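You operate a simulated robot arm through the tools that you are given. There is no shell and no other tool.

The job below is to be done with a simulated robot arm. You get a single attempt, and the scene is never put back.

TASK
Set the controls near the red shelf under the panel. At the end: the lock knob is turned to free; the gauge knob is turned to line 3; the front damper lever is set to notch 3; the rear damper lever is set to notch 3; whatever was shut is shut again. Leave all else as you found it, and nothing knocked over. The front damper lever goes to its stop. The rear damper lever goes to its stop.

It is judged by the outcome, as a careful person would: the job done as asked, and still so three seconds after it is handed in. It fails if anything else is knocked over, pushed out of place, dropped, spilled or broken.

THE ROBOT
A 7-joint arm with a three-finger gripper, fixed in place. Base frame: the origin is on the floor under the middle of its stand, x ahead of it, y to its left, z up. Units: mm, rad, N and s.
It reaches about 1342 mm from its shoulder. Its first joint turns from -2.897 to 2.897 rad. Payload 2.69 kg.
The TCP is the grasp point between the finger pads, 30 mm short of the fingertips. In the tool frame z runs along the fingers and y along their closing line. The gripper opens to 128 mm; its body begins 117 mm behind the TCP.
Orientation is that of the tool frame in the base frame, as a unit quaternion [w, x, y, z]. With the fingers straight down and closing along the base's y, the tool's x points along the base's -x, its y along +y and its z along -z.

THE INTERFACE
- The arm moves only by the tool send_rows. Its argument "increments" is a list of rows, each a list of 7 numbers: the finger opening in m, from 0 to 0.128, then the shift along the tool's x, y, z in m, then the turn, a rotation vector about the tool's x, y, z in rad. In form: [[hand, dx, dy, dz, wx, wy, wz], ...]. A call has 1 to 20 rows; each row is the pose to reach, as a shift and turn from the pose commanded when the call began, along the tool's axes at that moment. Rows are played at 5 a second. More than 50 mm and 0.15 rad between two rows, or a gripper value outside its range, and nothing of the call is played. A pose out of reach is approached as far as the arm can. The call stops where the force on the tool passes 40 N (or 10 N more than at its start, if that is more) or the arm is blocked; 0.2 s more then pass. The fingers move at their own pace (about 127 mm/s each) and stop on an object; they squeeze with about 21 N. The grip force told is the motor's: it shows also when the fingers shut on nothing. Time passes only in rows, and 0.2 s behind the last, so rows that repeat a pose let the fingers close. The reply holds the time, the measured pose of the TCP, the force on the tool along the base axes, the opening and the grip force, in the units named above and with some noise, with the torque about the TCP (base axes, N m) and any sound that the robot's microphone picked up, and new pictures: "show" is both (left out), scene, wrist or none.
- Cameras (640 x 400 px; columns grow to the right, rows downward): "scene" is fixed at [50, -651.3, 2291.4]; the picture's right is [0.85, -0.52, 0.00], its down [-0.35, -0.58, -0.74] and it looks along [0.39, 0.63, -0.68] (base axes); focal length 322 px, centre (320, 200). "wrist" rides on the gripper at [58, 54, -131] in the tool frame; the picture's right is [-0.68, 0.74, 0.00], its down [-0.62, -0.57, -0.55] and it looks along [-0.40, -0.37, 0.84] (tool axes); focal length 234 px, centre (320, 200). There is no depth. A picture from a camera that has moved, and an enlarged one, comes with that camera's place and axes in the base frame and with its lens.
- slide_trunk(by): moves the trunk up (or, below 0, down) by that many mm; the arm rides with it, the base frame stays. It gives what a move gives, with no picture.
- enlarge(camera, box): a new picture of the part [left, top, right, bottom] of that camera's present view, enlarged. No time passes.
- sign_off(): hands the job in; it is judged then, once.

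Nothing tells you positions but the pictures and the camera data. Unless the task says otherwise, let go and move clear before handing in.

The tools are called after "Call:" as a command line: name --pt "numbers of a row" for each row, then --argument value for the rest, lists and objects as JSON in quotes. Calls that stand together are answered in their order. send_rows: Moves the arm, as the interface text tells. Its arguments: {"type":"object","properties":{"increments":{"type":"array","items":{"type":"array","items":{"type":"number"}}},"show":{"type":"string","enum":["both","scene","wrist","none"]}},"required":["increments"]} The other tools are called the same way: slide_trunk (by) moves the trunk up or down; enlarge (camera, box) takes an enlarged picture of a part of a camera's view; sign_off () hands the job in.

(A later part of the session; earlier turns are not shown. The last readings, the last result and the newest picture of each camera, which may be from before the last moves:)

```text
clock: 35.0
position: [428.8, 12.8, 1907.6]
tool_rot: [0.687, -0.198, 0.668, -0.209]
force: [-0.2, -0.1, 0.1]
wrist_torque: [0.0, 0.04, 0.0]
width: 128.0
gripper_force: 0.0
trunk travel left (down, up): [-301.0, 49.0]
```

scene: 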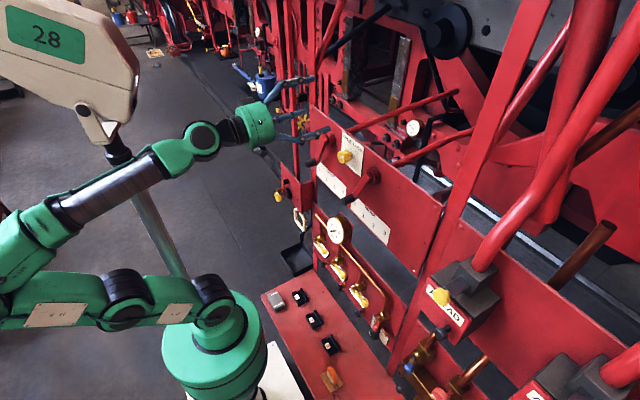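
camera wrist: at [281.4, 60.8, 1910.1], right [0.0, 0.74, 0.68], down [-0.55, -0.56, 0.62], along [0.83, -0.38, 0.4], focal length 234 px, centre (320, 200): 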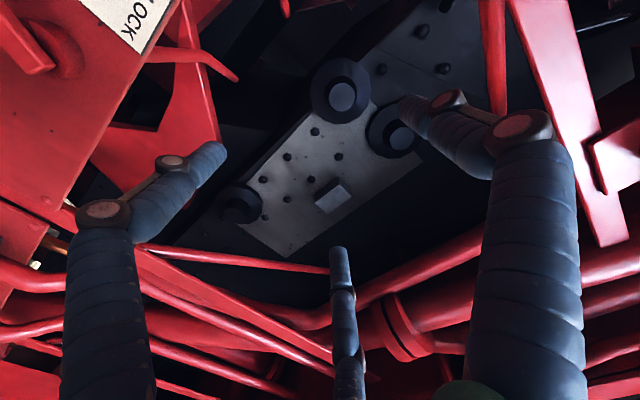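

The arm holds steady here. Lowering the trunk makes the knob sit higher relative to the shoulder, which is the reachable region, so I'll slide down to bring the hand near knob height.

Call:
slide_trunk --by -170

Call:
enlarge --camera "wrist" --box '[0, 0, 640, 400]'

Call:
enlarge --camera "scene" --box '[200, 80, 440, 230]'

```text
clock: 36.9
position: [429.7, 12.9, 1738.6]
tool_rot: [0.687, -0.198, 0.668, -0.208]
force: [0.0, -0.7, 0.7]
wrist_torque: [0.02, 0.02, -0.01]
width: 127.8
gripper_force: 0.1
trunk travel left (down, up): [-131.0, 219.0]
```

```text
1.00 times, centred on (320, 200) of wrist (not enlarged: the box is as wide or as high as the picture)
camera zoom: at [301.1, 25.9, 1656.5], right [0.0, 0.99, 0.16], down [-0.57, -0.13, 0.81], along [0.82, -0.09, 0.57], focal length 234 px, centre (320, 200)
```

zoom: 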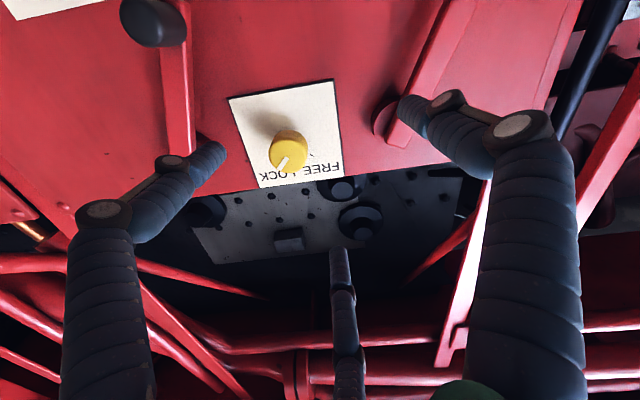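

```text
2.67 times, centred on (320, 155) of scene
camera zoom: at [50.0, -651.3, 2291.4], right [0.85, -0.52, 0.0], down [-0.35, -0.58, -0.74], along [0.39, 0.63, -0.68], focal length 859 px, centre (320, 320)
```

zoom: 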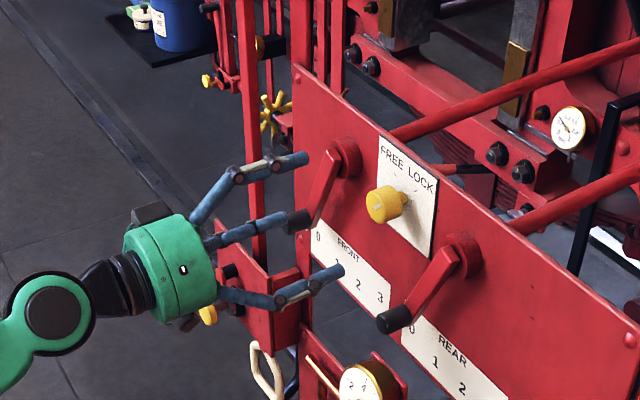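

Now the hand faces the lock knob, which I place at about (520, -21, 1746) by crossing two wrist views. I'll narrow the fingers, centre on the knob axis and square up while still standing off.

Call:
send_rows --pt "0.075 0.004 -0.011 0 -0.0072 0.0073 0" --pt "0.075 0.008 -0.022 0 -0.0144 0.0145 0" --pt "0.075 0.0125 -0.0325 0.0 -0.0216 0.0218 0" --pt "0.075 0.0125 -0.0325 0.0 -0.0216 0.0218 0" --show "both"

```text
clock: 37.9
position: [430.1, 13.1, 1737.8]
tool_rot: [0.687, -0.197, 0.668, -0.207]
force: [0.0, 0.5, -0.2]
wrist_torque: [0.01, -0.02, -0.01]
width: 75.1
gripper_force: 0.0
out of reach, approached as far as the arm can: row 1, 2, 3, 4
trunk travel left (down, up): [-131.0, 219.0]
camera wrist: at [301.1, 25.9, 1656.3], right [0.0, 0.99, 0.16], down [-0.57, -0.13, 0.81], along [0.82, -0.09, 0.57], focal length 234 px, centre (320, 200)
```

scene: 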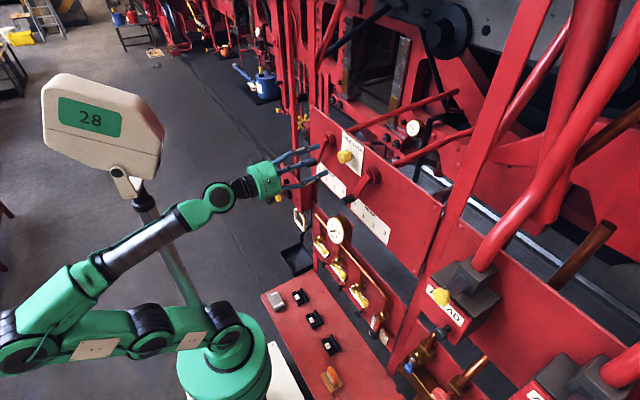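
wrist: 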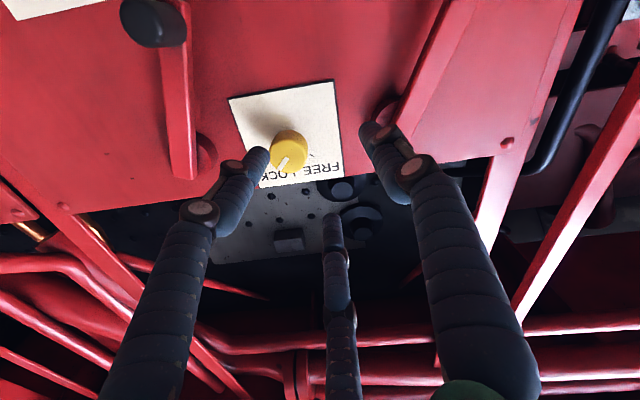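

The arm refuses this sideways shift, and I think the wrist is nearly in line with the forearm here (a singular pose). I'll back away and try bringing the hand round from another side, starting with a small yaw-and-retreat probe.

Call:
send_rows --pt "0.075 0 0 -0.015 0 0 -0.1" --pt "0.075 0 0 -0.03 0 0 -0.2" --pt "0.075 0 0 -0.045 0 0 -0.3" --pt "0.075 0 0 -0.06 0 0 -0.4" --pt "0.075 0 0 -0.06 0 0 -0.4" --show "scene"

```text
clock: 39.1
position: [411.7, 29.1, 1695.2]
tool_rot: [0.623, -0.333, 0.624, -0.335]
force: [-1.0, -1.4, -0.2]
wrist_torque: [0.02, 0.07, 0.13]
width: 75.1
gripper_force: 0.1
out of reach, approached as far as the arm can: row 1, 2, 3, 4, 5
trunk travel left (down, up): [-131.0, 219.0]
```

scene: 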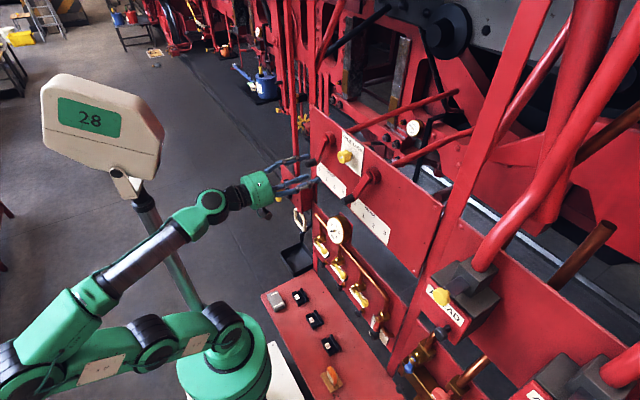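

Call:
send_rows --pt "0.075 0 0 0 0 0 0.15" --pt "0.075 0 0 0 0 0 0.3" --pt "0.075 0 0 0 0 0 0.45" --pt "0.075 0 0 0 0 0 0.6" --pt "0.075 0 0 0 0 0 0.75" --pt "0.075 0 0 0 0 0 0.9" --pt "0.075 0 0 0 0 0 1.05" --pt "0.075 0 0 0 0 0 1.05" --show "scene"

```text
clock: 40.9
position: [410.5, 32.7, 1695.0]
tool_rot: [0.707, 0.026, 0.707, 0.025]
force: [-0.5, 0.1, 0.4]
wrist_torque: [-0.03, 0.01, -0.01]
width: 75.1
gripper_force: 0.0
trunk travel left (down, up): [-131.0, 219.0]
```

scene: 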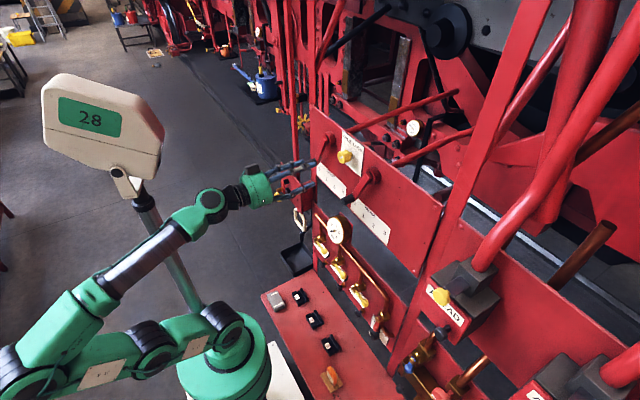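

Rolling back by 1.05 rad was clean, so the last joint had been pinned and is now free. I'll retry the sideways shift from here.

Call:
send_rows --pt "0.075 -0.015 -0.015 0 0 0 0" --pt "0.075 -0.03 -0.03 0 0 0 0" --pt "0.075 -0.045 -0.045 0 0 0 0" --pt "0.075 -0.045 -0.045 0 0 0 0" --show "none"

```text
clock: 41.9
position: [408.2, -10.9, 1744.2]
tool_rot: [0.73, 0.042, 0.682, 0.009]
force: [0.0, 0.5, 0.8]
wrist_torque: [-0.02, 0.0, 0.01]
width: 74.9
gripper_force: 0.1
out of reach, approached as far as the arm can: row 3
trunk travel left (down, up): [-131.0, 219.0]
```

Call:
send_rows --pt "0.075 0 0 0 0 0 0" --pt "0.075 0 0 0 0 0 0" --show "both"

```text
clock: 42.5
position: [407.5, -10.8, 1744.8]
tool_rot: [0.731, 0.042, 0.681, 0.011]
force: [-0.1, -0.8, -0.3]
wrist_torque: [0.0, -0.01, -0.01]
width: 74.9
gripper_force: 0.1
trunk travel left (down, up): [-131.0, 219.0]
camera wrist: at [284.0, 52.8, 1681.7], right [-0.02, 0.69, 0.73], down [-0.62, -0.58, 0.53], along [0.79, -0.44, 0.43], focal length 234 px, centre (320, 200)
```

scene: 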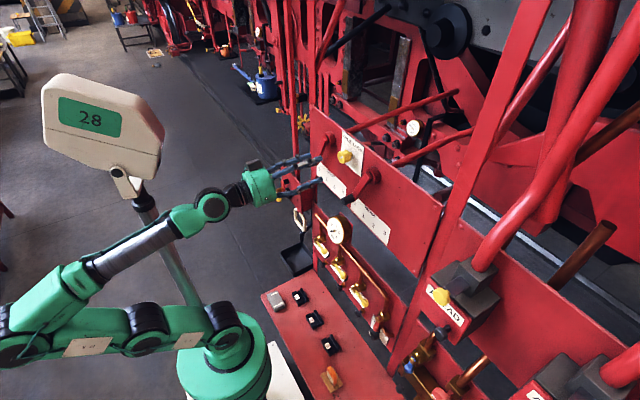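
wrist: 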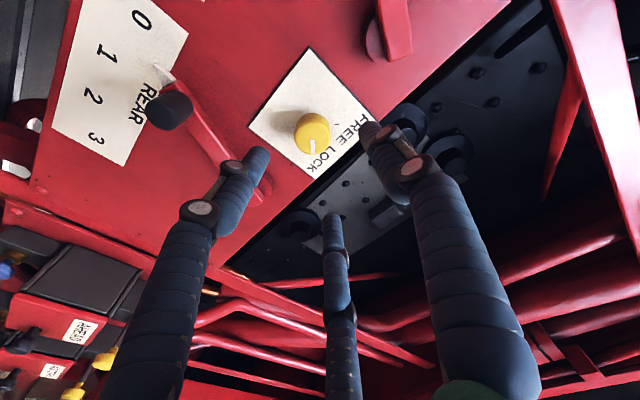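

The arm settled nearly on the knob axis with a few degrees of tilt error. Lowering the trunk fully and raising the hand will bend the wrist more and get away from the singular pose, so I'll do that.

Call:
slide_trunk --by -130

Call:
send_rows --pt "0.075 -0.03 0 0 0 0 0" --pt "0.075 -0.06 0 0 0 0 0" --pt "0.075 -0.09 0 0 0 0 0" --pt "0.075 -0.12 0 0 0 0 0" --pt "0.075 -0.12 0 0 0 0 0" --show "scene"

```text
clock: 44.1
position: [408.3, -9.9, 1614.1]
tool_rot: [0.731, 0.043, 0.681, 0.01]
force: [0.1, 0.6, -0.1]
wrist_torque: [-0.02, -0.01, 0.02]
width: 75.2
gripper_force: 0.1
trunk travel left (down, up): [-1.0, 349.0]
```

```text
clock: 45.3
position: [400.2, -12.1, 1726.4]
tool_rot: [0.731, 0.044, 0.681, 0.008]
force: [0.1, -0.4, -0.2]
wrist_torque: [0.03, 0.01, 0.0]
width: 75.0
gripper_force: 0.0
out of reach, approached as far as the arm can: row 3, 4, 5
trunk travel left (down, up): [-1.0, 349.0]
```

scene: 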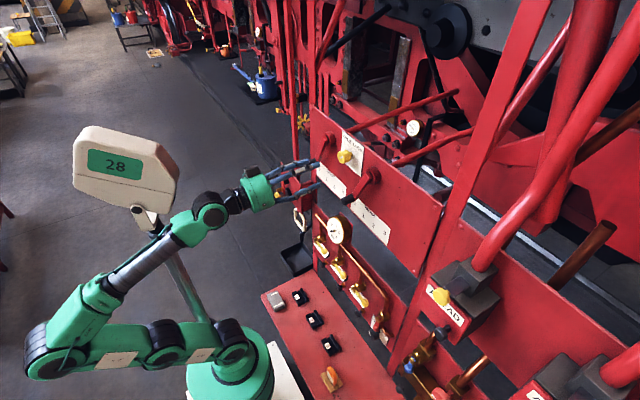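

Call:
send_rows --pt "0.075 0 0 0 -0.016 0.024 0" --pt "0.075 0 0 0 -0.032 0.048 0" --pt "0.075 0 0 0 -0.0484 0.0723 0" --pt "0.075 0 0 0 -0.0484 0.0723 0" --show "none"

```text
clock: 46.3
position: [399.5, -11.1, 1726.5]
tool_rot: [0.731, 0.043, 0.681, 0.009]
force: [0.7, -0.1, -0.1]
wrist_torque: [0.01, -0.02, -0.01]
width: 75.1
gripper_force: 0.1
out of reach, approached as far as the arm can: row 2, 3, 4
trunk travel left (down, up): [-1.0, 349.0]
```

Part of the tilt can't be corrected here. I'll probe small rolls to see whether the last joint is the one limiting it.

Call:
send_rows --pt "0.075 0 0 0 0 0 0.15" --pt "0.075 0 0 0 0 0 0.3" --pt "0.075 0 0 0 0 0 0.45" --pt "0.075 0 0 0 0 0 0.6" --pt "0.075 0 0 0 0 0 0.75" --pt "0.075 0 0 0 0 0 0.75" --show "none"

Call:
send_rows --pt "0.075 0 0 0.01 0 0 0" --pt "0.075 0 0 0.02 0 0 0" --pt "0.075 0 0 0.03 0 0 0" --pt "0.075 0 0 0.03 0 0 0" --show "none"

```text
clock: 47.7
position: [399.2, -13.5, 1728.7]
tool_rot: [0.677, 0.291, 0.617, 0.275]
force: [0.1, 0.4, -1.2]
wrist_torque: [0.01, -0.02, 0.03]
width: 75.0
gripper_force: 0.1
trunk travel left (down, up): [-1.0, 349.0]
```

```text
clock: 48.7
position: [429.9, -13.3, 1731.3]
tool_rot: [0.678, 0.292, 0.617, 0.273]
force: [-1.0, 0.2, -1.2]
wrist_torque: [-0.01, -0.01, -0.02]
width: 75.0
gripper_force: 0.0
trunk travel left (down, up): [-1.0, 349.0]
```

Call:
send_rows --pt "0.075 0 0 0.005 0.003 0.03 0" --pt "0.075 0 0 0.01 0.006 0.06 0" --pt "0.075 0 0 0.015 0.0097 0.0895 0" --pt "0.075 0 0 0.015 0.0097 0.0895 0" --show "none"

```text
clock: 49.7
position: [441.7, -4.6, 1721.1]
tool_rot: [0.668, 0.289, 0.627, 0.277]
force: [0.2, -0.7, -0.4]
wrist_torque: [-0.02, 0.01, -0.01]
width: 74.8
gripper_force: 0.0
out of reach, approached as far as the arm can: row 1, 2, 3, 4
trunk travel left (down, up): [-1.0, 349.0]
```

Forward moves and rolls work, and only the last 2–3° of squareness is constrained, which doesn't matter for gripping a knob. I'll allow a slight yaw and just centre the hand on the knob axis.

Call:
send_rows --pt "0.075 -0.007 0.002 0 0.0068 -0.0073 0" --pt "0.075 -0.0145 0.0036 0 0.0135 -0.0146 0" --pt "0.075 -0.022 0.0054 0 0.02 -0.022 0" --pt "0.075 -0.029 0.0072 0 0.0271 -0.0293 0" --pt "0.075 -0.029 0.0072 0 0.0271 -0.0293 0" --show "both"

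```text
clock: 50.9
position: [440.4, -20.6, 1747.7]
tool_rot: [0.673, 0.303, 0.621, 0.264]
force: [0.3, 0.7, 0.5]
wrist_torque: [-0.04, 0.05, 0.01]
width: 75.1
gripper_force: 0.1
trunk travel left (down, up): [-1.0, 349.0]
camera wrist: at [316.4, 68.2, 1741.9], right [-0.05, 0.01, 1.0], down [-0.61, -0.79, -0.02], along [0.79, -0.61, 0.04], focal length 234 px, centre (320, 200)
```

scene: 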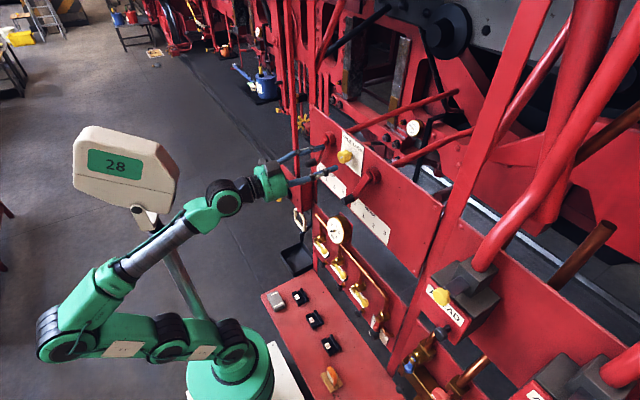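
wrist: 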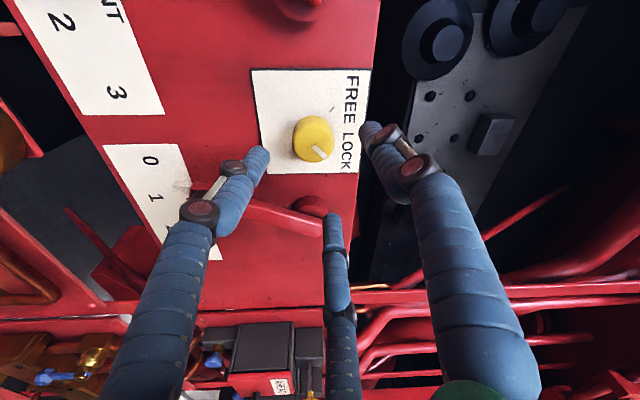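

The hand is now centred on the knob axis within a couple of millimetres, with about 5° of yaw. I'll roll a bit more first, for turning margin in the counter-clockwise direction.

Call:
send_rows --pt "0.075 0 0 0 0 0 0.14" --pt "0.075 0 0 0 0 0 0.28" --pt "0.075 0 0 0 0 0 0.4" --pt "0.075 0 0 0 0 0 0.4" --show "none"

```text
clock: 51.9
position: [440.8, -21.3, 1747.6]
tool_rot: [0.608, 0.421, 0.547, 0.392]
force: [-0.1, -0.4, 0.0]
wrist_torque: [0.01, -0.01, 0.0]
width: 74.9
gripper_force: 0.0
trunk travel left (down, up): [-1.0, 349.0]
```

Call:
send_rows --pt "0.075 0.0013 -0.0005 0.016 0 0 0" --pt "0.075 0.0027 -0.0009 0.032 0 0 0" --pt "0.075 0.004 -0.0013 0.048 0 0 0" --pt "0.075 0.0053 -0.0018 0.0638 0 0 0" --pt "0.075 0.0053 -0.0018 0.0638 0 0 0" --show "both"

```text
clock: 53.1
position: [505.1, -22.6, 1747.5]
tool_rot: [0.607, 0.419, 0.549, 0.393]
force: [-0.3, 0.2, -0.5]
wrist_torque: [-0.02, -0.03, 0.0]
width: 74.9
gripper_force: 0.0
trunk travel left (down, up): [-1.0, 349.0]
camera wrist: at [378.6, 60.6, 1771.5], right [-0.07, -0.38, 0.92], down [-0.59, -0.73, -0.35], along [0.8, -0.57, -0.17], focal length 234 px, centre (320, 200)
```

scene: 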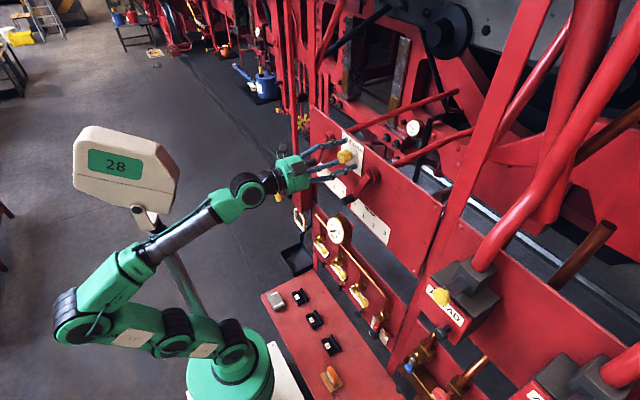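
wrist: 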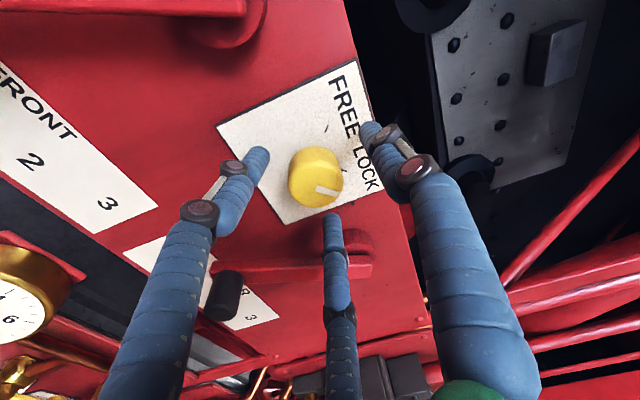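

The three fingers surround the yellow knob. I'll close on it and check the grip.

Call:
send_rows --pt "0.05 0 0 0 0 0 0" --pt "0.03 0 0 0 0 0 0" --pt "0.03 0 0 0 0 0 0" --show "wrist"

```text
clock: 53.9
position: [505.5, -21.2, 1745.3]
tool_rot: [0.606, 0.42, 0.55, 0.391]
force: [-2.9, 9.8, -15.8]
wrist_torque: [-0.04, 0.54, 0.21]
width: 42.0
gripper_force: 8.9
trunk travel left (down, up): [-1.0, 349.0]
camera wrist: at [379.2, 62.0, 1770.2], right [-0.07, -0.38, 0.92], down [-0.59, -0.73, -0.35], along [0.8, -0.57, -0.18], focal length 234 px, centre (320, 200)
```

wrist: 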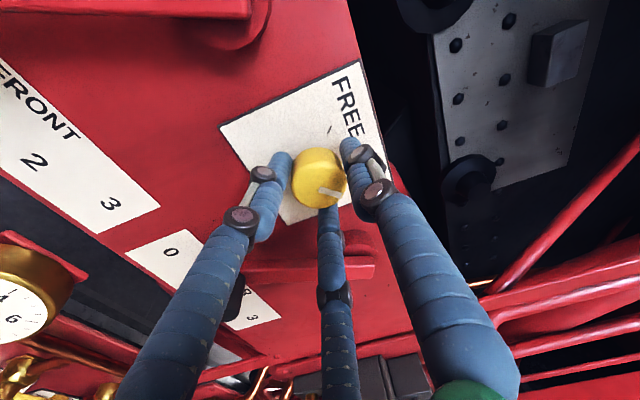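

The grip closed at 42 mm, but a side force shows I'm slightly high and to the right. I'll ease the hand by a few millimetres to centre it.

Call:
send_rows --pt "0.03 0.0015 -0.001 0 0 0 0" --pt "0.03 0.0029 -0.0021 -0.0003 0 0 0" --pt "0.03 0.0029 -0.0021 -0.0003 0 0 0" --show "none"

```text
clock: 54.7
position: [505.0, -18.9, 1744.1]
tool_rot: [0.607, 0.419, 0.549, 0.393]
force: [4.9, 9.2, -5.5]
wrist_torque: [0.07, 0.13, 0.13]
width: 37.3
gripper_force: 44.5
trunk travel left (down, up): [-1.0, 349.0]
```

The grip is now firm at 37 mm. I'll make one more small centring shift and turn the knob counter-clockwise (towards FREE) by 90°.

Call:
send_rows --pt "0.03 0.0017 -0.0003 0 0 0 0" --pt "0.03 0.0017 -0.0003 0 0 0 -0.131" --pt "0.03 0.0017 -0.0003 0 0 0 -0.262" --pt "0.03 0.0017 -0.0003 0 0 0 -0.393" --pt "0.03 0.0017 -0.0003 0 0 0 -0.524" --pt "0.03 0.0017 -0.0003 0 0 0 -0.655" --pt "0.03 0.0017 -0.0003 0 0 0 -0.785" --show "wrist"

```text
clock: 56.3
position: [505.7, -17.9, 1744.7]
tool_rot: [0.712, 0.176, 0.668, 0.129]
force: [7.5, 6.9, 9.4]
wrist_torque: [0.0, -0.34, 0.94]
width: 37.5
gripper_force: 45.0
trunk travel left (down, up): [-1.0, 349.0]
camera wrist: at [381.7, 64.3, 1708.0], right [-0.01, 0.38, 0.92], down [-0.62, -0.73, 0.29], along [0.78, -0.57, 0.25], focal length 234 px, centre (320, 200)
```

wrist: 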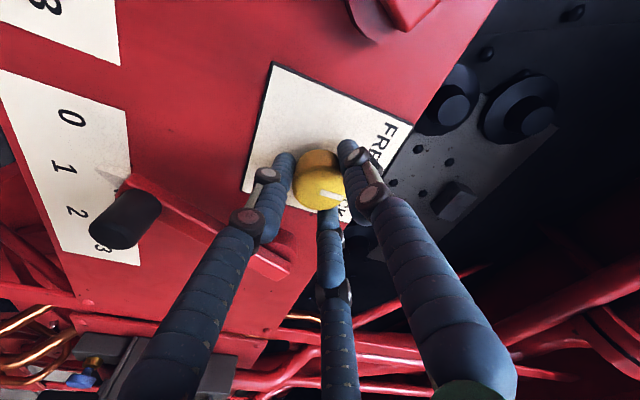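

The knob turns with the hand (pointer fixed relative to the fingers) and is now about halfway. Continuing to FREE.

Call:
send_rows --pt "0.03 0 0 0 0 0 -0.131" --pt "0.03 0 0 0 0 0 -0.262" --pt "0.03 0 0 0 0 0 -0.393" --pt "0.03 0 0 0 0 0 -0.524" --pt "0.03 0 0 0 0 0 -0.655" --pt "0.03 0 0 0 0 0 -0.785" --pt "0.03 0 0 0 0 0 -0.785" --show "wrist"

Call:
enlarge --camera "scene" --box '[290, 110, 390, 190]'

```text
clock: 57.7
position: [505.0, -18.4, 1743.2]
tool_rot: [0.715, -0.079, 0.679, -0.146]
force: [-2.0, -3.5, 6.0]
wrist_torque: [0.16, 0.76, -0.23]
width: 37.3
gripper_force: 45.2
out of reach, approached as far as the arm can: row 6, 7
trunk travel left (down, up): [-1.0, 349.0]
stopped in row 7: the force on the tool passed its limit at 61 N (the readings are from after the stop); the commanded pose is now the measured one
camera wrist: at [381.6, 24.9, 1663.1], right [0.05, 0.91, 0.41], down [-0.62, -0.29, 0.72], along [0.78, -0.29, 0.55], focal length 234 px, centre (320, 200)
```

wrist: 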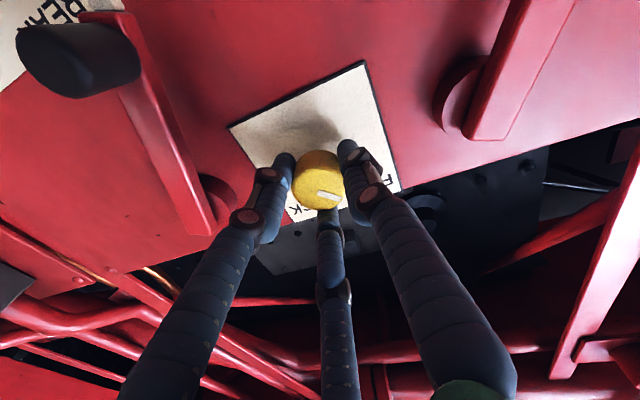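

```text
5.00 times, centred on (340, 150) of scene
camera zoom: at [50.0, -651.3, 2291.4], right [0.85, -0.52, 0.0], down [-0.35, -0.58, -0.74], along [0.39, 0.63, -0.68], focal length 1611 px, centre (220, 450)
```

zoom: 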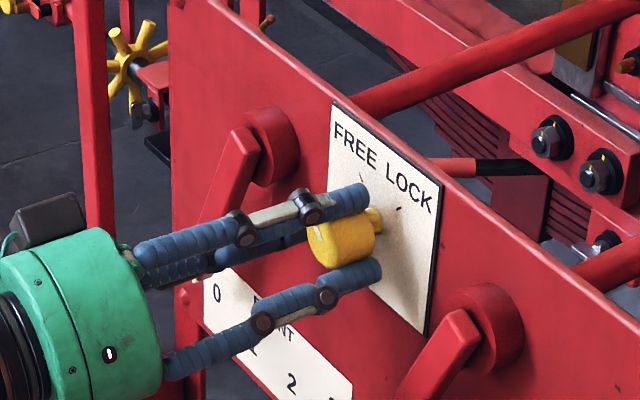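

The knob has been turned about 89°, where the wrist reached its limit. I'll release, back off and check the pointer.

Call:
send_rows --pt "0.075 0 0 0 0 0 0" --pt "0.075 0 0 0 0 0 0" --pt "0.075 0 0 -0.02 0 0 0" --pt "0.075 0 0 -0.04 0 0 0" --pt "0.075 0 0 -0.06 0 0 0" --pt "0.075 0 0 -0.06 0 0 0" --show "wrist"

Call:
enlarge --camera "wrist" --box '[230, 60, 400, 220]'

Call:
enlarge --camera "scene" --box '[310, 120, 380, 190]'

```text
clock: 59.1
position: [447.1, -12.4, 1737.7]
tool_rot: [0.714, -0.079, 0.68, -0.146]
force: [-0.5, -0.5, -0.7]
wrist_torque: [0.0, 0.0, -0.01]
width: 75.1
gripper_force: 0.1
trunk travel left (down, up): [-1.0, 349.0]
camera wrist: at [323.8, 30.5, 1658.5], right [0.05, 0.91, 0.41], down [-0.62, -0.29, 0.73], along [0.78, -0.29, 0.55], focal length 234 px, centre (320, 200)
```

wrist: 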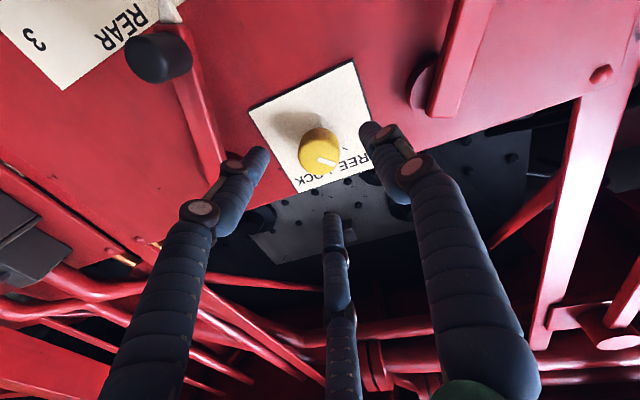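

```text
2.50 times, centred on (315, 140) of wrist
camera zoom: at [323.8, 30.5, 1658.5], right [0.05, 0.91, 0.41], down [-0.62, -0.29, 0.73], along [0.78, -0.29, 0.55], focal length 585 px, centre (332, 350)
```

zoom: 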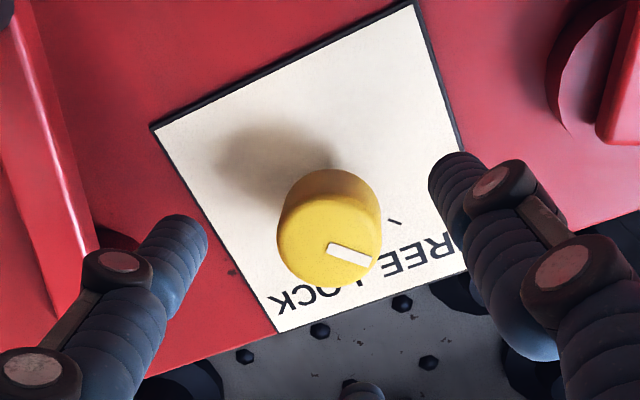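

```text
5.71 times, centred on (345, 155) of scene
camera zoom: at [50.0, -651.3, 2291.4], right [0.85, -0.52, 0.0], down [-0.35, -0.58, -0.74], along [0.39, 0.63, -0.68], focal length 1841 px, centre (177, 457)
```

zoom: 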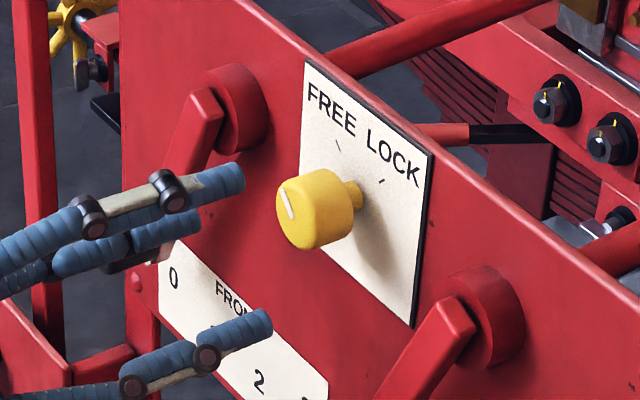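

The pointer now sits on FREE, so the lock knob is done. Next is the rear lever: I'll close the fingers into a pusher and roll back to free the wrist.

Call:
send_rows --pt "0.075 0 0 -0.005 0 0 0.14" --pt "0.06 0 0 -0.01 0 0 0.28" --pt "0.04 0 0 -0.015 0 0 0.42" --pt "0.02 0 0 -0.015 0 0 0.56" --pt "0.0 0 0 -0.015 0 0 0.7" --pt "0.0 0 0 -0.015 0 0 0.84" --pt "0.0 0 0 -0.015 0 0 0.98" --pt "0.0 0 0 -0.015 0 0 1.1" --pt "0.0 0 0 -0.015 0 0 1.1" --show "wrist"

```text
clock: 61.1
position: [431.8, -10.0, 1737.4]
tool_rot: [0.684, 0.289, 0.621, 0.25]
force: [-0.4, 0.0, -0.8]
wrist_torque: [0.01, -0.02, 0.0]
width: 2.1
gripper_force: 20.5
trunk travel left (down, up): [-1.0, 349.0]
camera wrist: at [309.2, 78.4, 1726.7], right [-0.06, 0.05, 1.0], down [-0.62, -0.79, 0.0], along [0.78, -0.62, 0.08], focal length 234 px, centre (320, 200)
```

wrist: 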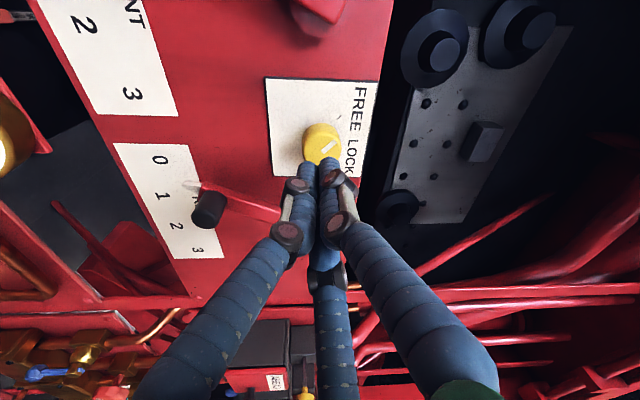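

Call:
send_rows --pt "0.0 0.0148 -0.0221 -0.003 0.0175 0.0177 -0.002" --pt "0.0 0.0297 -0.0442 -0.006 0.035 0.0354 -0.004" --pt "0.0 0.0445 -0.0663 -0.009 0.0526 0.0531 -0.006" --pt "0.0 0.0593 -0.0884 -0.0118 0.0701 0.0708 -0.0085" --pt "0.0 0.0593 -0.0884 -0.0118 0.0701 0.0708 -0.0085" --show "both"

```text
clock: 62.3
position: [425.1, -24.5, 1633.5]
tool_rot: [0.654, 0.3, 0.654, 0.234]
force: [-0.4, -0.2, 0.1]
wrist_torque: [-0.02, -0.01, 0.02]
width: 2.5
gripper_force: 21.3
out of reach, approached as far as the arm can: row 4, 5
trunk travel left (down, up): [-1.0, 349.0]
camera wrist: at [301.5, 64.5, 1633.3], right [0.04, 0.05, 1.0], down [-0.62, -0.78, 0.07], along [0.78, -0.62, 0.0], focal length 234 px, centre (320, 200)
```

scene: 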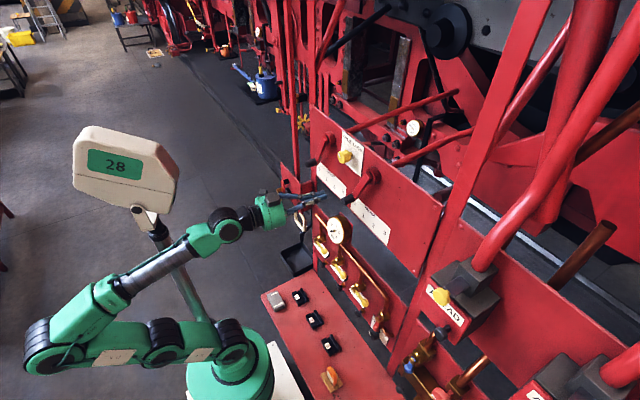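
wrist: 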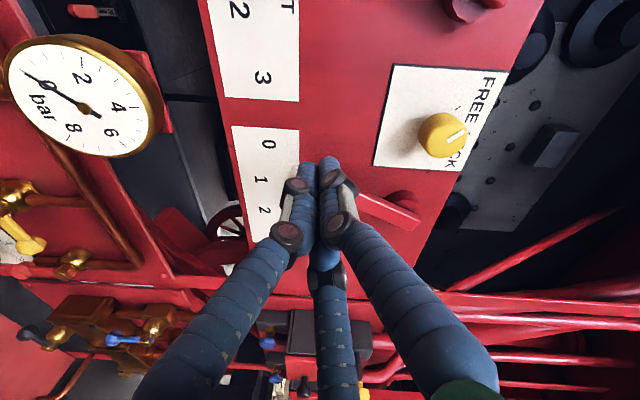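

The hand is left of the rear lever's grip (at y≈-83) with room to spare. I'll advance so the fingertips reach alongside the grip.

Call:
send_rows --pt "0.0 -0.0003 -0.0002 0.0157 0 0 0" --pt "0.0 -0.0006 -0.0004 0.0314 0 0 0" --pt "0.0 -0.0008 -0.0006 0.0471 0 0 0" --pt "0.0 -0.0011 -0.0008 0.0628 0 0 0" --pt "0.0 -0.0014 -0.001 0.0785 0 0 0" --pt "0.0 -0.0014 -0.001 0.0785 0 0 0" --show "both"

Call:
enlarge --camera "scene" --box '[290, 130, 410, 230]'

```text
clock: 63.7
position: [502.7, -32.9, 1628.8]
tool_rot: [0.654, 0.301, 0.654, 0.233]
force: [0.8, -0.8, -0.4]
wrist_torque: [-0.04, -0.01, 0.0]
width: 2.3
gripper_force: 21.1
out of reach, approached as far as the arm can: row 4
trunk travel left (down, up): [-1.0, 349.0]
camera wrist: at [378.9, 58.0, 1629.7], right [0.04, 0.05, 1.0], down [-0.62, -0.78, 0.07], along [0.78, -0.62, 0.0], focal length 234 px, centre (320, 200)
```

scene: 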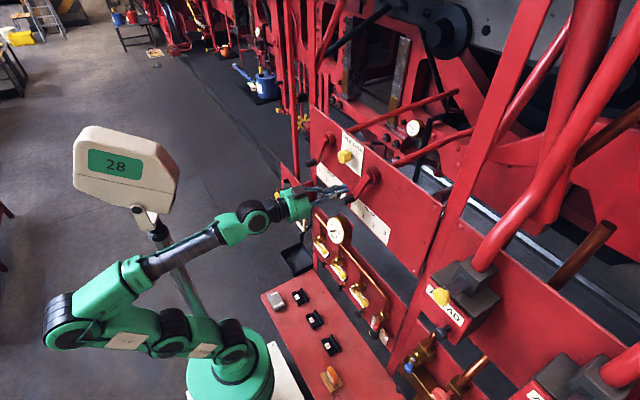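
wrist: 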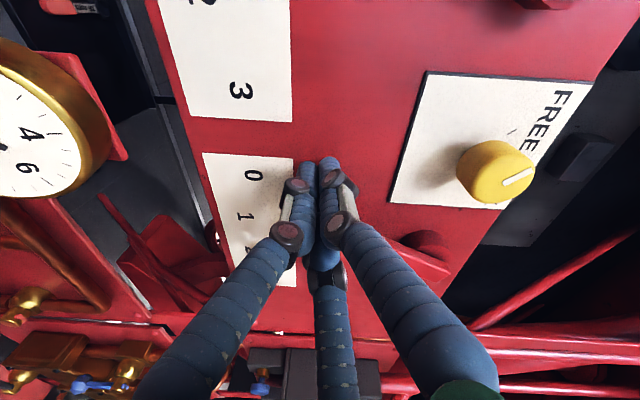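

```text
4.00 times, centred on (350, 180) of scene
camera zoom: at [50.0, -651.3, 2291.4], right [0.85, -0.52, 0.0], down [-0.35, -0.58, -0.74], along [0.39, 0.63, -0.68], focal length 1289 px, centre (200, 280)
```

zoom: 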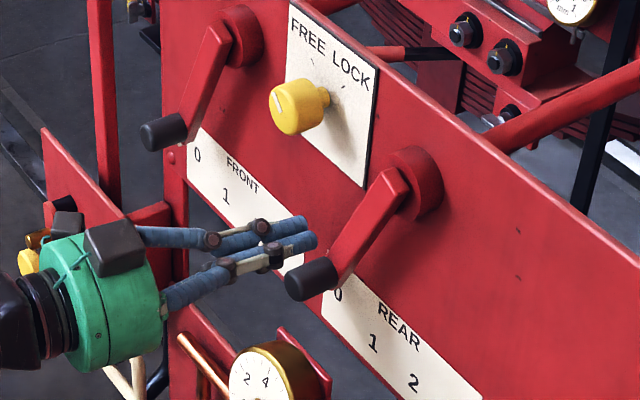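

The closed fingers are just left of the rear grip. I'll push right (towards notch 3) in small steps and watch the force.

Call:
send_rows --pt "0.0 -0.0056 -0.0057 0.0007 0.006 -0.006 0" --pt "0.0 -0.0112 -0.0114 0.0014 0.012 -0.012 0" --pt "0.0 -0.0168 -0.017 0.0021 0.018 -0.018 0" --pt "0.0 -0.0224 -0.0227 0.0028 0.024 -0.024 0" --pt "0.0 -0.0279 -0.0284 0.0035 0.03 -0.03 0" --pt "0.0 -0.0335 -0.0341 0.0041 0.036 -0.036 0" --show "both"

```text
clock: 64.5
position: [516.2, -52.1, 1615.7]
tool_rot: [0.667, 0.313, 0.638, 0.222]
force: [0.7, -0.7, 1.5]
wrist_torque: [0.04, 0.12, 0.02]
width: 2.0
gripper_force: 20.8
out of reach, approached as far as the arm can: row 1, 2, 3
trunk travel left (down, up): [-1.0, 349.0]
stopped in row 3: the force on the tool passed its limit at 68 N (the readings are from after the stop); the commanded pose is now the measured one
camera wrist: at [397.1, 42.3, 1613.2], right [0.02, 0.05, 1.0], down [-0.66, -0.75, 0.05], along [0.75, -0.66, 0.02], focal length 234 px, centre (320, 200)
```

scene: 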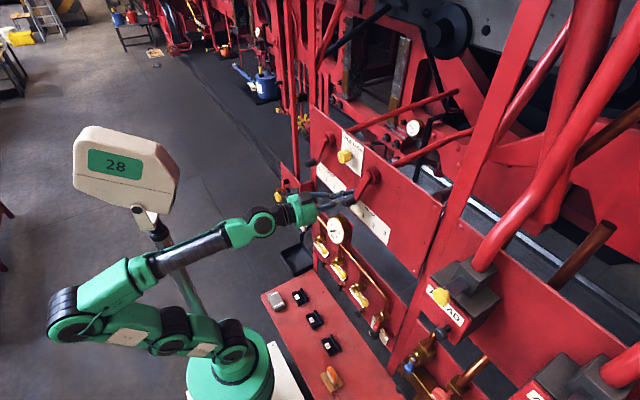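
wrist: 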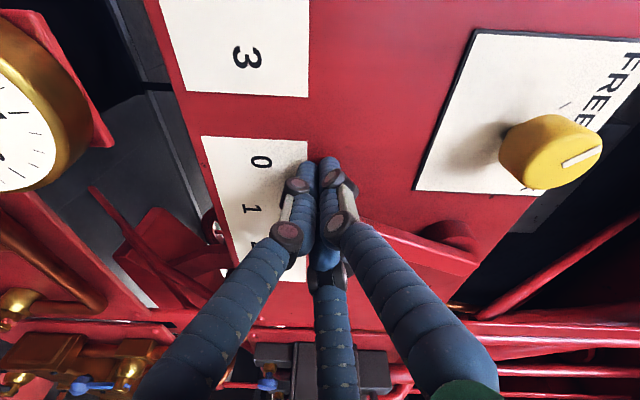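

The arm's joint limit made it drift forward and bump, so I'll stop pushing this way. I'll back straight off and fix the arm configuration first.

Call:
send_rows --pt "0.0 0.003 0.003 -0.015 0 0 0" --pt "0.0 0.006 0.006 -0.03 0 0 0" --pt "0.0 0.009 0.009 -0.045 0 0 0" --pt "0.0 0.012 0.012 -0.06 0 0 0" --pt "0.0 0.012 0.012 -0.075 0 0 0" --pt "0.0 0.012 0.012 -0.075 0 0 0" --show "both"

Call:
enlarge --camera "scene" --box '[290, 110, 410, 230]'

```text
clock: 65.9
position: [442.9, -26.1, 1617.5]
tool_rot: [0.667, 0.314, 0.638, 0.224]
force: [-0.7, 0.4, 0.3]
wrist_torque: [-0.04, 0.01, 0.05]
width: 2.6
gripper_force: 21.5
trunk travel left (down, up): [-1.0, 349.0]
camera wrist: at [324.1, 68.4, 1615.2], right [0.02, 0.05, 1.0], down [-0.66, -0.75, 0.05], along [0.75, -0.66, 0.02], focal length 234 px, centre (320, 200)
```

scene: 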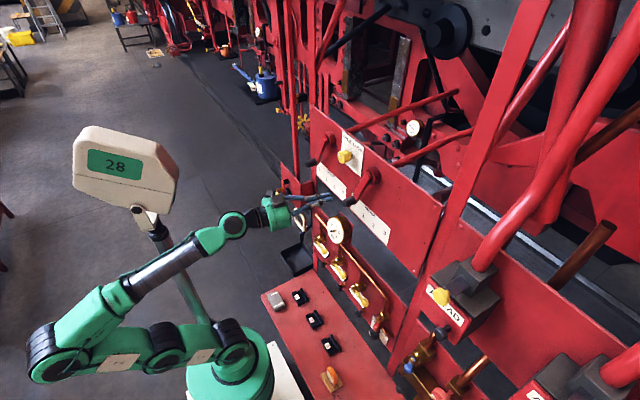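
wrist: 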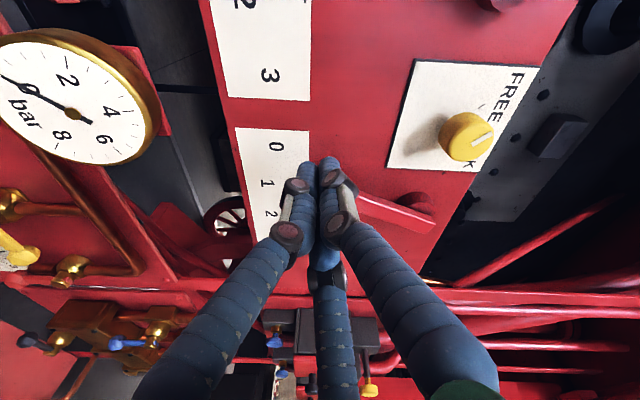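

```text
3.33 times, centred on (350, 170) of scene
camera zoom: at [50.0, -651.3, 2291.4], right [0.85, -0.52, 0.0], down [-0.35, -0.58, -0.74], along [0.39, 0.63, -0.68], focal length 1074 px, centre (220, 300)
```

zoom: 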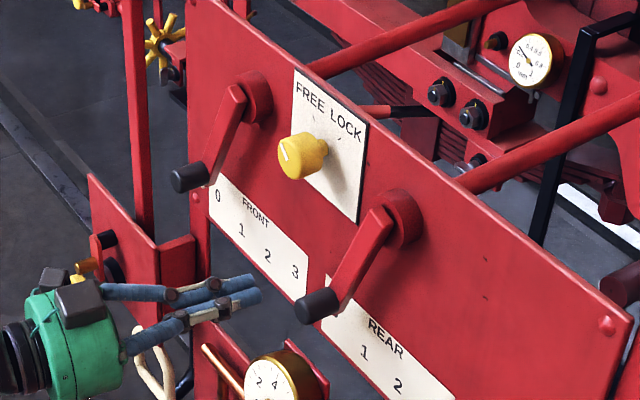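

Everything is intact and the lock pointer reads FREE. Before pushing the levers I'll run small orientation tests in free space, starting with a yaw to the left, to see which directions are constrained.

Call:
send_rows --pt "0.0 0 0 0 -0.0426 0.0423 0" --pt "0.0 0 0 0 -0.0852 0.0846 0" --pt "0.0 0 0 0 -0.0852 0.0846 0" --show "none"

```text
clock: 66.7
position: [446.6, -20.7, 1611.9]
tool_rot: [0.657, 0.294, 0.65, 0.244]
force: [0.4, 0.4, -0.3]
wrist_torque: [0.0, -0.02, 0.02]
width: 2.3
gripper_force: 21.0
out of reach, approached as far as the arm can: row 1, 2, 3
trunk travel left (down, up): [-1.0, 349.0]
```

Call:
send_rows --pt "0.0 0 0 0 0.05 -0.05 0" --pt "0.0 0 0 0 0.1 -0.1 0" --pt "0.0 0 0 0 0.15 -0.15 0" --pt "0.0 0 0 0 0.15 -0.15 0" --show "none"

```text
clock: 67.7
position: [448.2, -20.7, 1609.2]
tool_rot: [0.68, 0.361, 0.616, 0.17]
force: [0.2, 0.2, 0.2]
wrist_torque: [-0.03, -0.04, 0.0]
width: 2.3
gripper_force: 21.0
trunk travel left (down, up): [-1.0, 349.0]
```

Yaw right is free and yaw left is blocked. I'll test a sideways move with the hand yawed right like this.

Call:
send_rows --pt "0.0 -0.007 -0.007 -0.003 0 0 0" --pt "0.0 -0.014 -0.014 -0.006 0 0 0" --pt "0.0 -0.021 -0.021 -0.009 0 0 0" --pt "0.0 -0.028 -0.028 -0.012 0 0 0" --pt "0.0 -0.028 -0.028 -0.012 0 0 0" --show "both"

```text
clock: 68.9
position: [424.7, -54.6, 1611.1]
tool_rot: [0.68, 0.36, 0.616, 0.171]
force: [0.4, -0.2, 0.4]
wrist_torque: [0.01, 0.02, -0.05]
width: 2.2
gripper_force: 21.2
trunk travel left (down, up): [-1.0, 349.0]
camera wrist: at [320.8, 57.4, 1609.5], right [0.03, 0.05, 1.0], down [-0.76, -0.65, 0.05], along [0.65, -0.76, 0.01], focal length 234 px, centre (320, 200)
```

scene: 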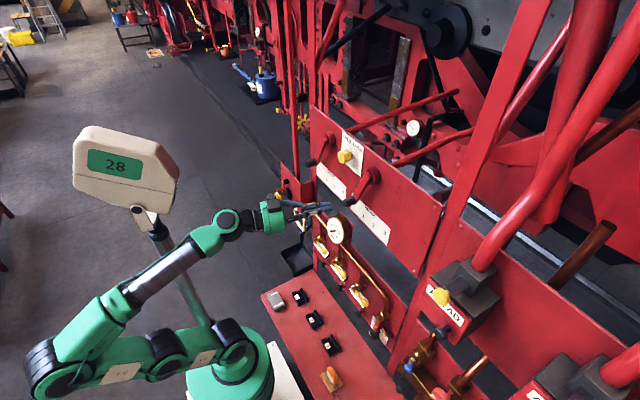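
wrist: 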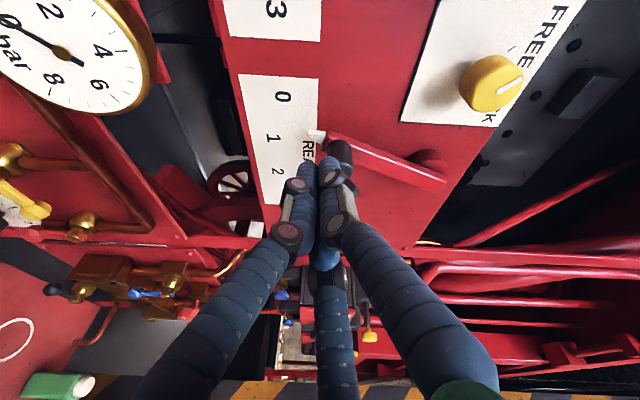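

With the hand yawed right about 16°, motion is free of limits, and that angle is fine for pushing a lever. I'll go left of the rear grip and advance beside it.

Call:
send_rows --pt "0.0 0.003 0.0158 -0.004 0 0 0" --pt "0.0 0.006 0.0317 -0.0081 0 0 0" --pt "0.0 0.0088 0.035 0.0069 0 0 0" --pt "0.0 0.0117 0.0383 0.0219 0 0 0" --pt "0.0 0.0145 0.0416 0.0369 0 0 0" --pt "0.0 0.0174 0.0449 0.0519 0 0 0" --pt "0.0 0.0202 0.0482 0.0669 0 0 0" --pt "0.0 0.0202 0.0482 0.0669 0 0 0" --show "both"

Call:
enlarge --camera "scene" --box '[290, 130, 410, 230]'

```text
clock: 70.7
position: [503.0, -27.8, 1629.5]
tool_rot: [0.679, 0.36, 0.616, 0.171]
force: [-0.2, 0.1, -0.4]
wrist_torque: [0.01, -0.01, -0.01]
width: 2.1
gripper_force: 21.0
trunk travel left (down, up): [-1.0, 349.0]
camera wrist: at [398.9, 84.9, 1627.0], right [0.03, 0.05, 1.0], down [-0.76, -0.65, 0.05], along [0.65, -0.76, 0.01], focal length 234 px, centre (320, 200)
```

scene: 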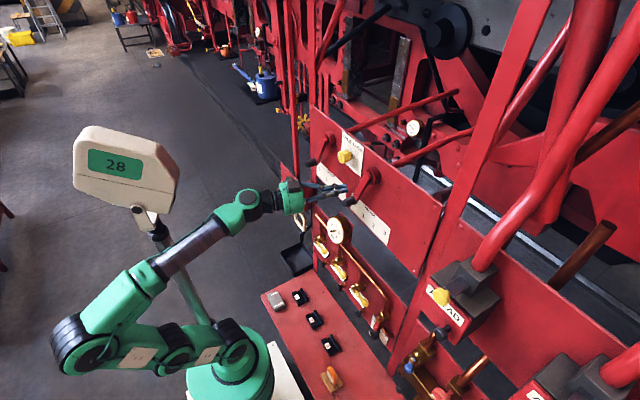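
wrist: 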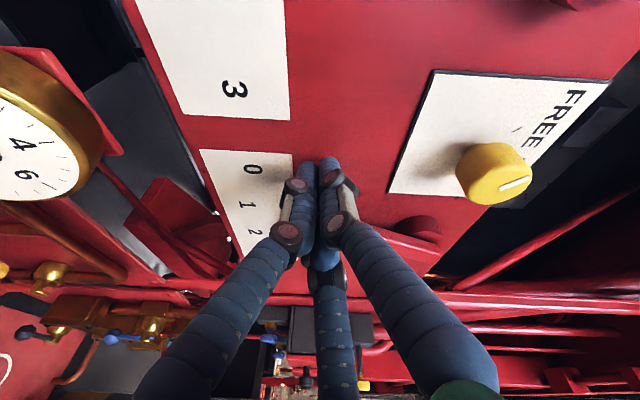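

```text
4.00 times, centred on (350, 180) of scene
camera zoom: at [50.0, -651.3, 2291.4], right [0.85, -0.52, 0.0], down [-0.35, -0.58, -0.74], along [0.39, 0.63, -0.68], focal length 1289 px, centre (200, 280)
```

zoom: 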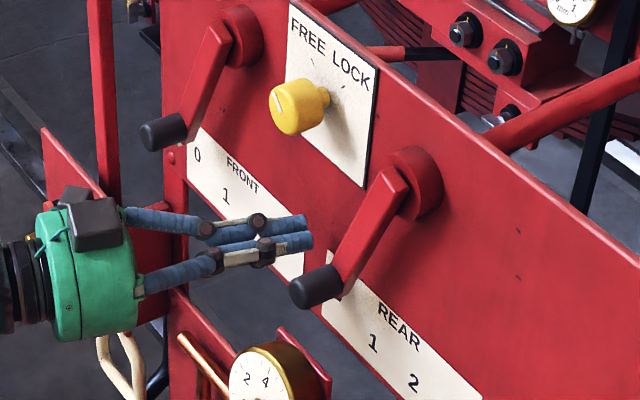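

Well placed left of the rear grip. I'll push right slowly, yawing the hand a little as I go.

Call:
send_rows --pt "0.0 -0.0054 -0.0055 0.0022 0.0129 -0.0126 0" --pt "0.0 -0.0108 -0.0109 0.0045 0.0257 -0.0252 0" --pt "0.0 -0.0162 -0.0164 0.0067 0.0386 -0.0378 0" --pt "0.0 -0.0216 -0.0218 0.0089 0.0514 -0.0504 0" --pt "0.0 -0.027 -0.0273 0.0112 0.0643 -0.063 0" --pt "0.0 -0.0325 -0.0328 0.0134 0.0772 -0.0756 0" --pt "0.0 -0.0379 -0.0382 0.0156 0.09 -0.0882 0" --show "both"

Call:
enlarge --camera "scene" --box '[290, 130, 410, 230]'

```text
clock: 72.3
position: [503.9, -82.8, 1628.4]
tool_rot: [0.69, 0.397, 0.592, 0.128]
force: [0.5, 4.3, -1.1]
wrist_torque: [0.06, 0.02, 0.11]
width: 2.2
gripper_force: 21.3
trunk travel left (down, up): [-1.0, 349.0]
camera wrist: at [415.0, 41.4, 1626.8], right [0.04, 0.04, 1.0], down [-0.83, -0.55, 0.06], along [0.55, -0.84, 0.02], focal length 234 px, centre (320, 200)
```

scene: 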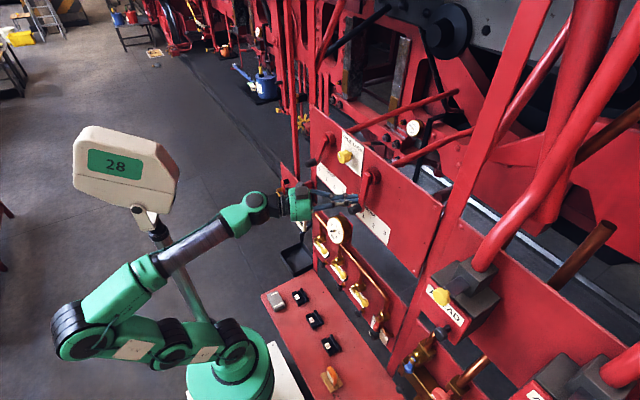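
wrist: 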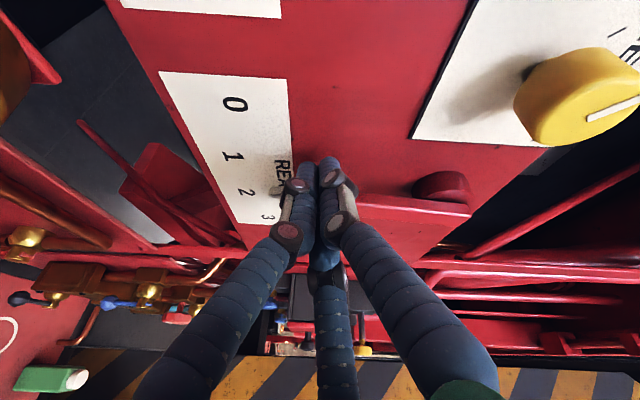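

```text
4.00 times, centred on (350, 180) of scene
camera zoom: at [50.0, -651.3, 2291.4], right [0.85, -0.52, 0.0], down [-0.35, -0.58, -0.74], along [0.39, 0.63, -0.68], focal length 1289 px, centre (200, 280)
```

zoom: 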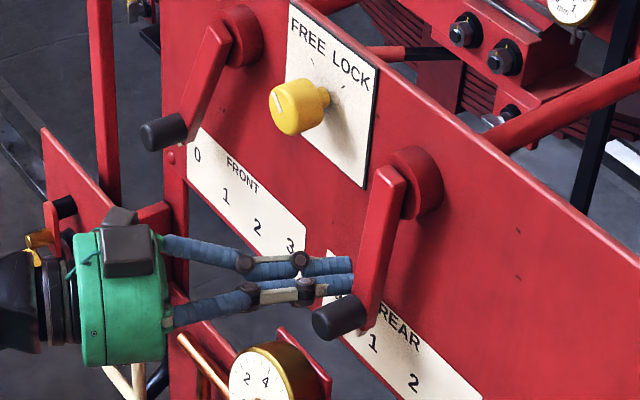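

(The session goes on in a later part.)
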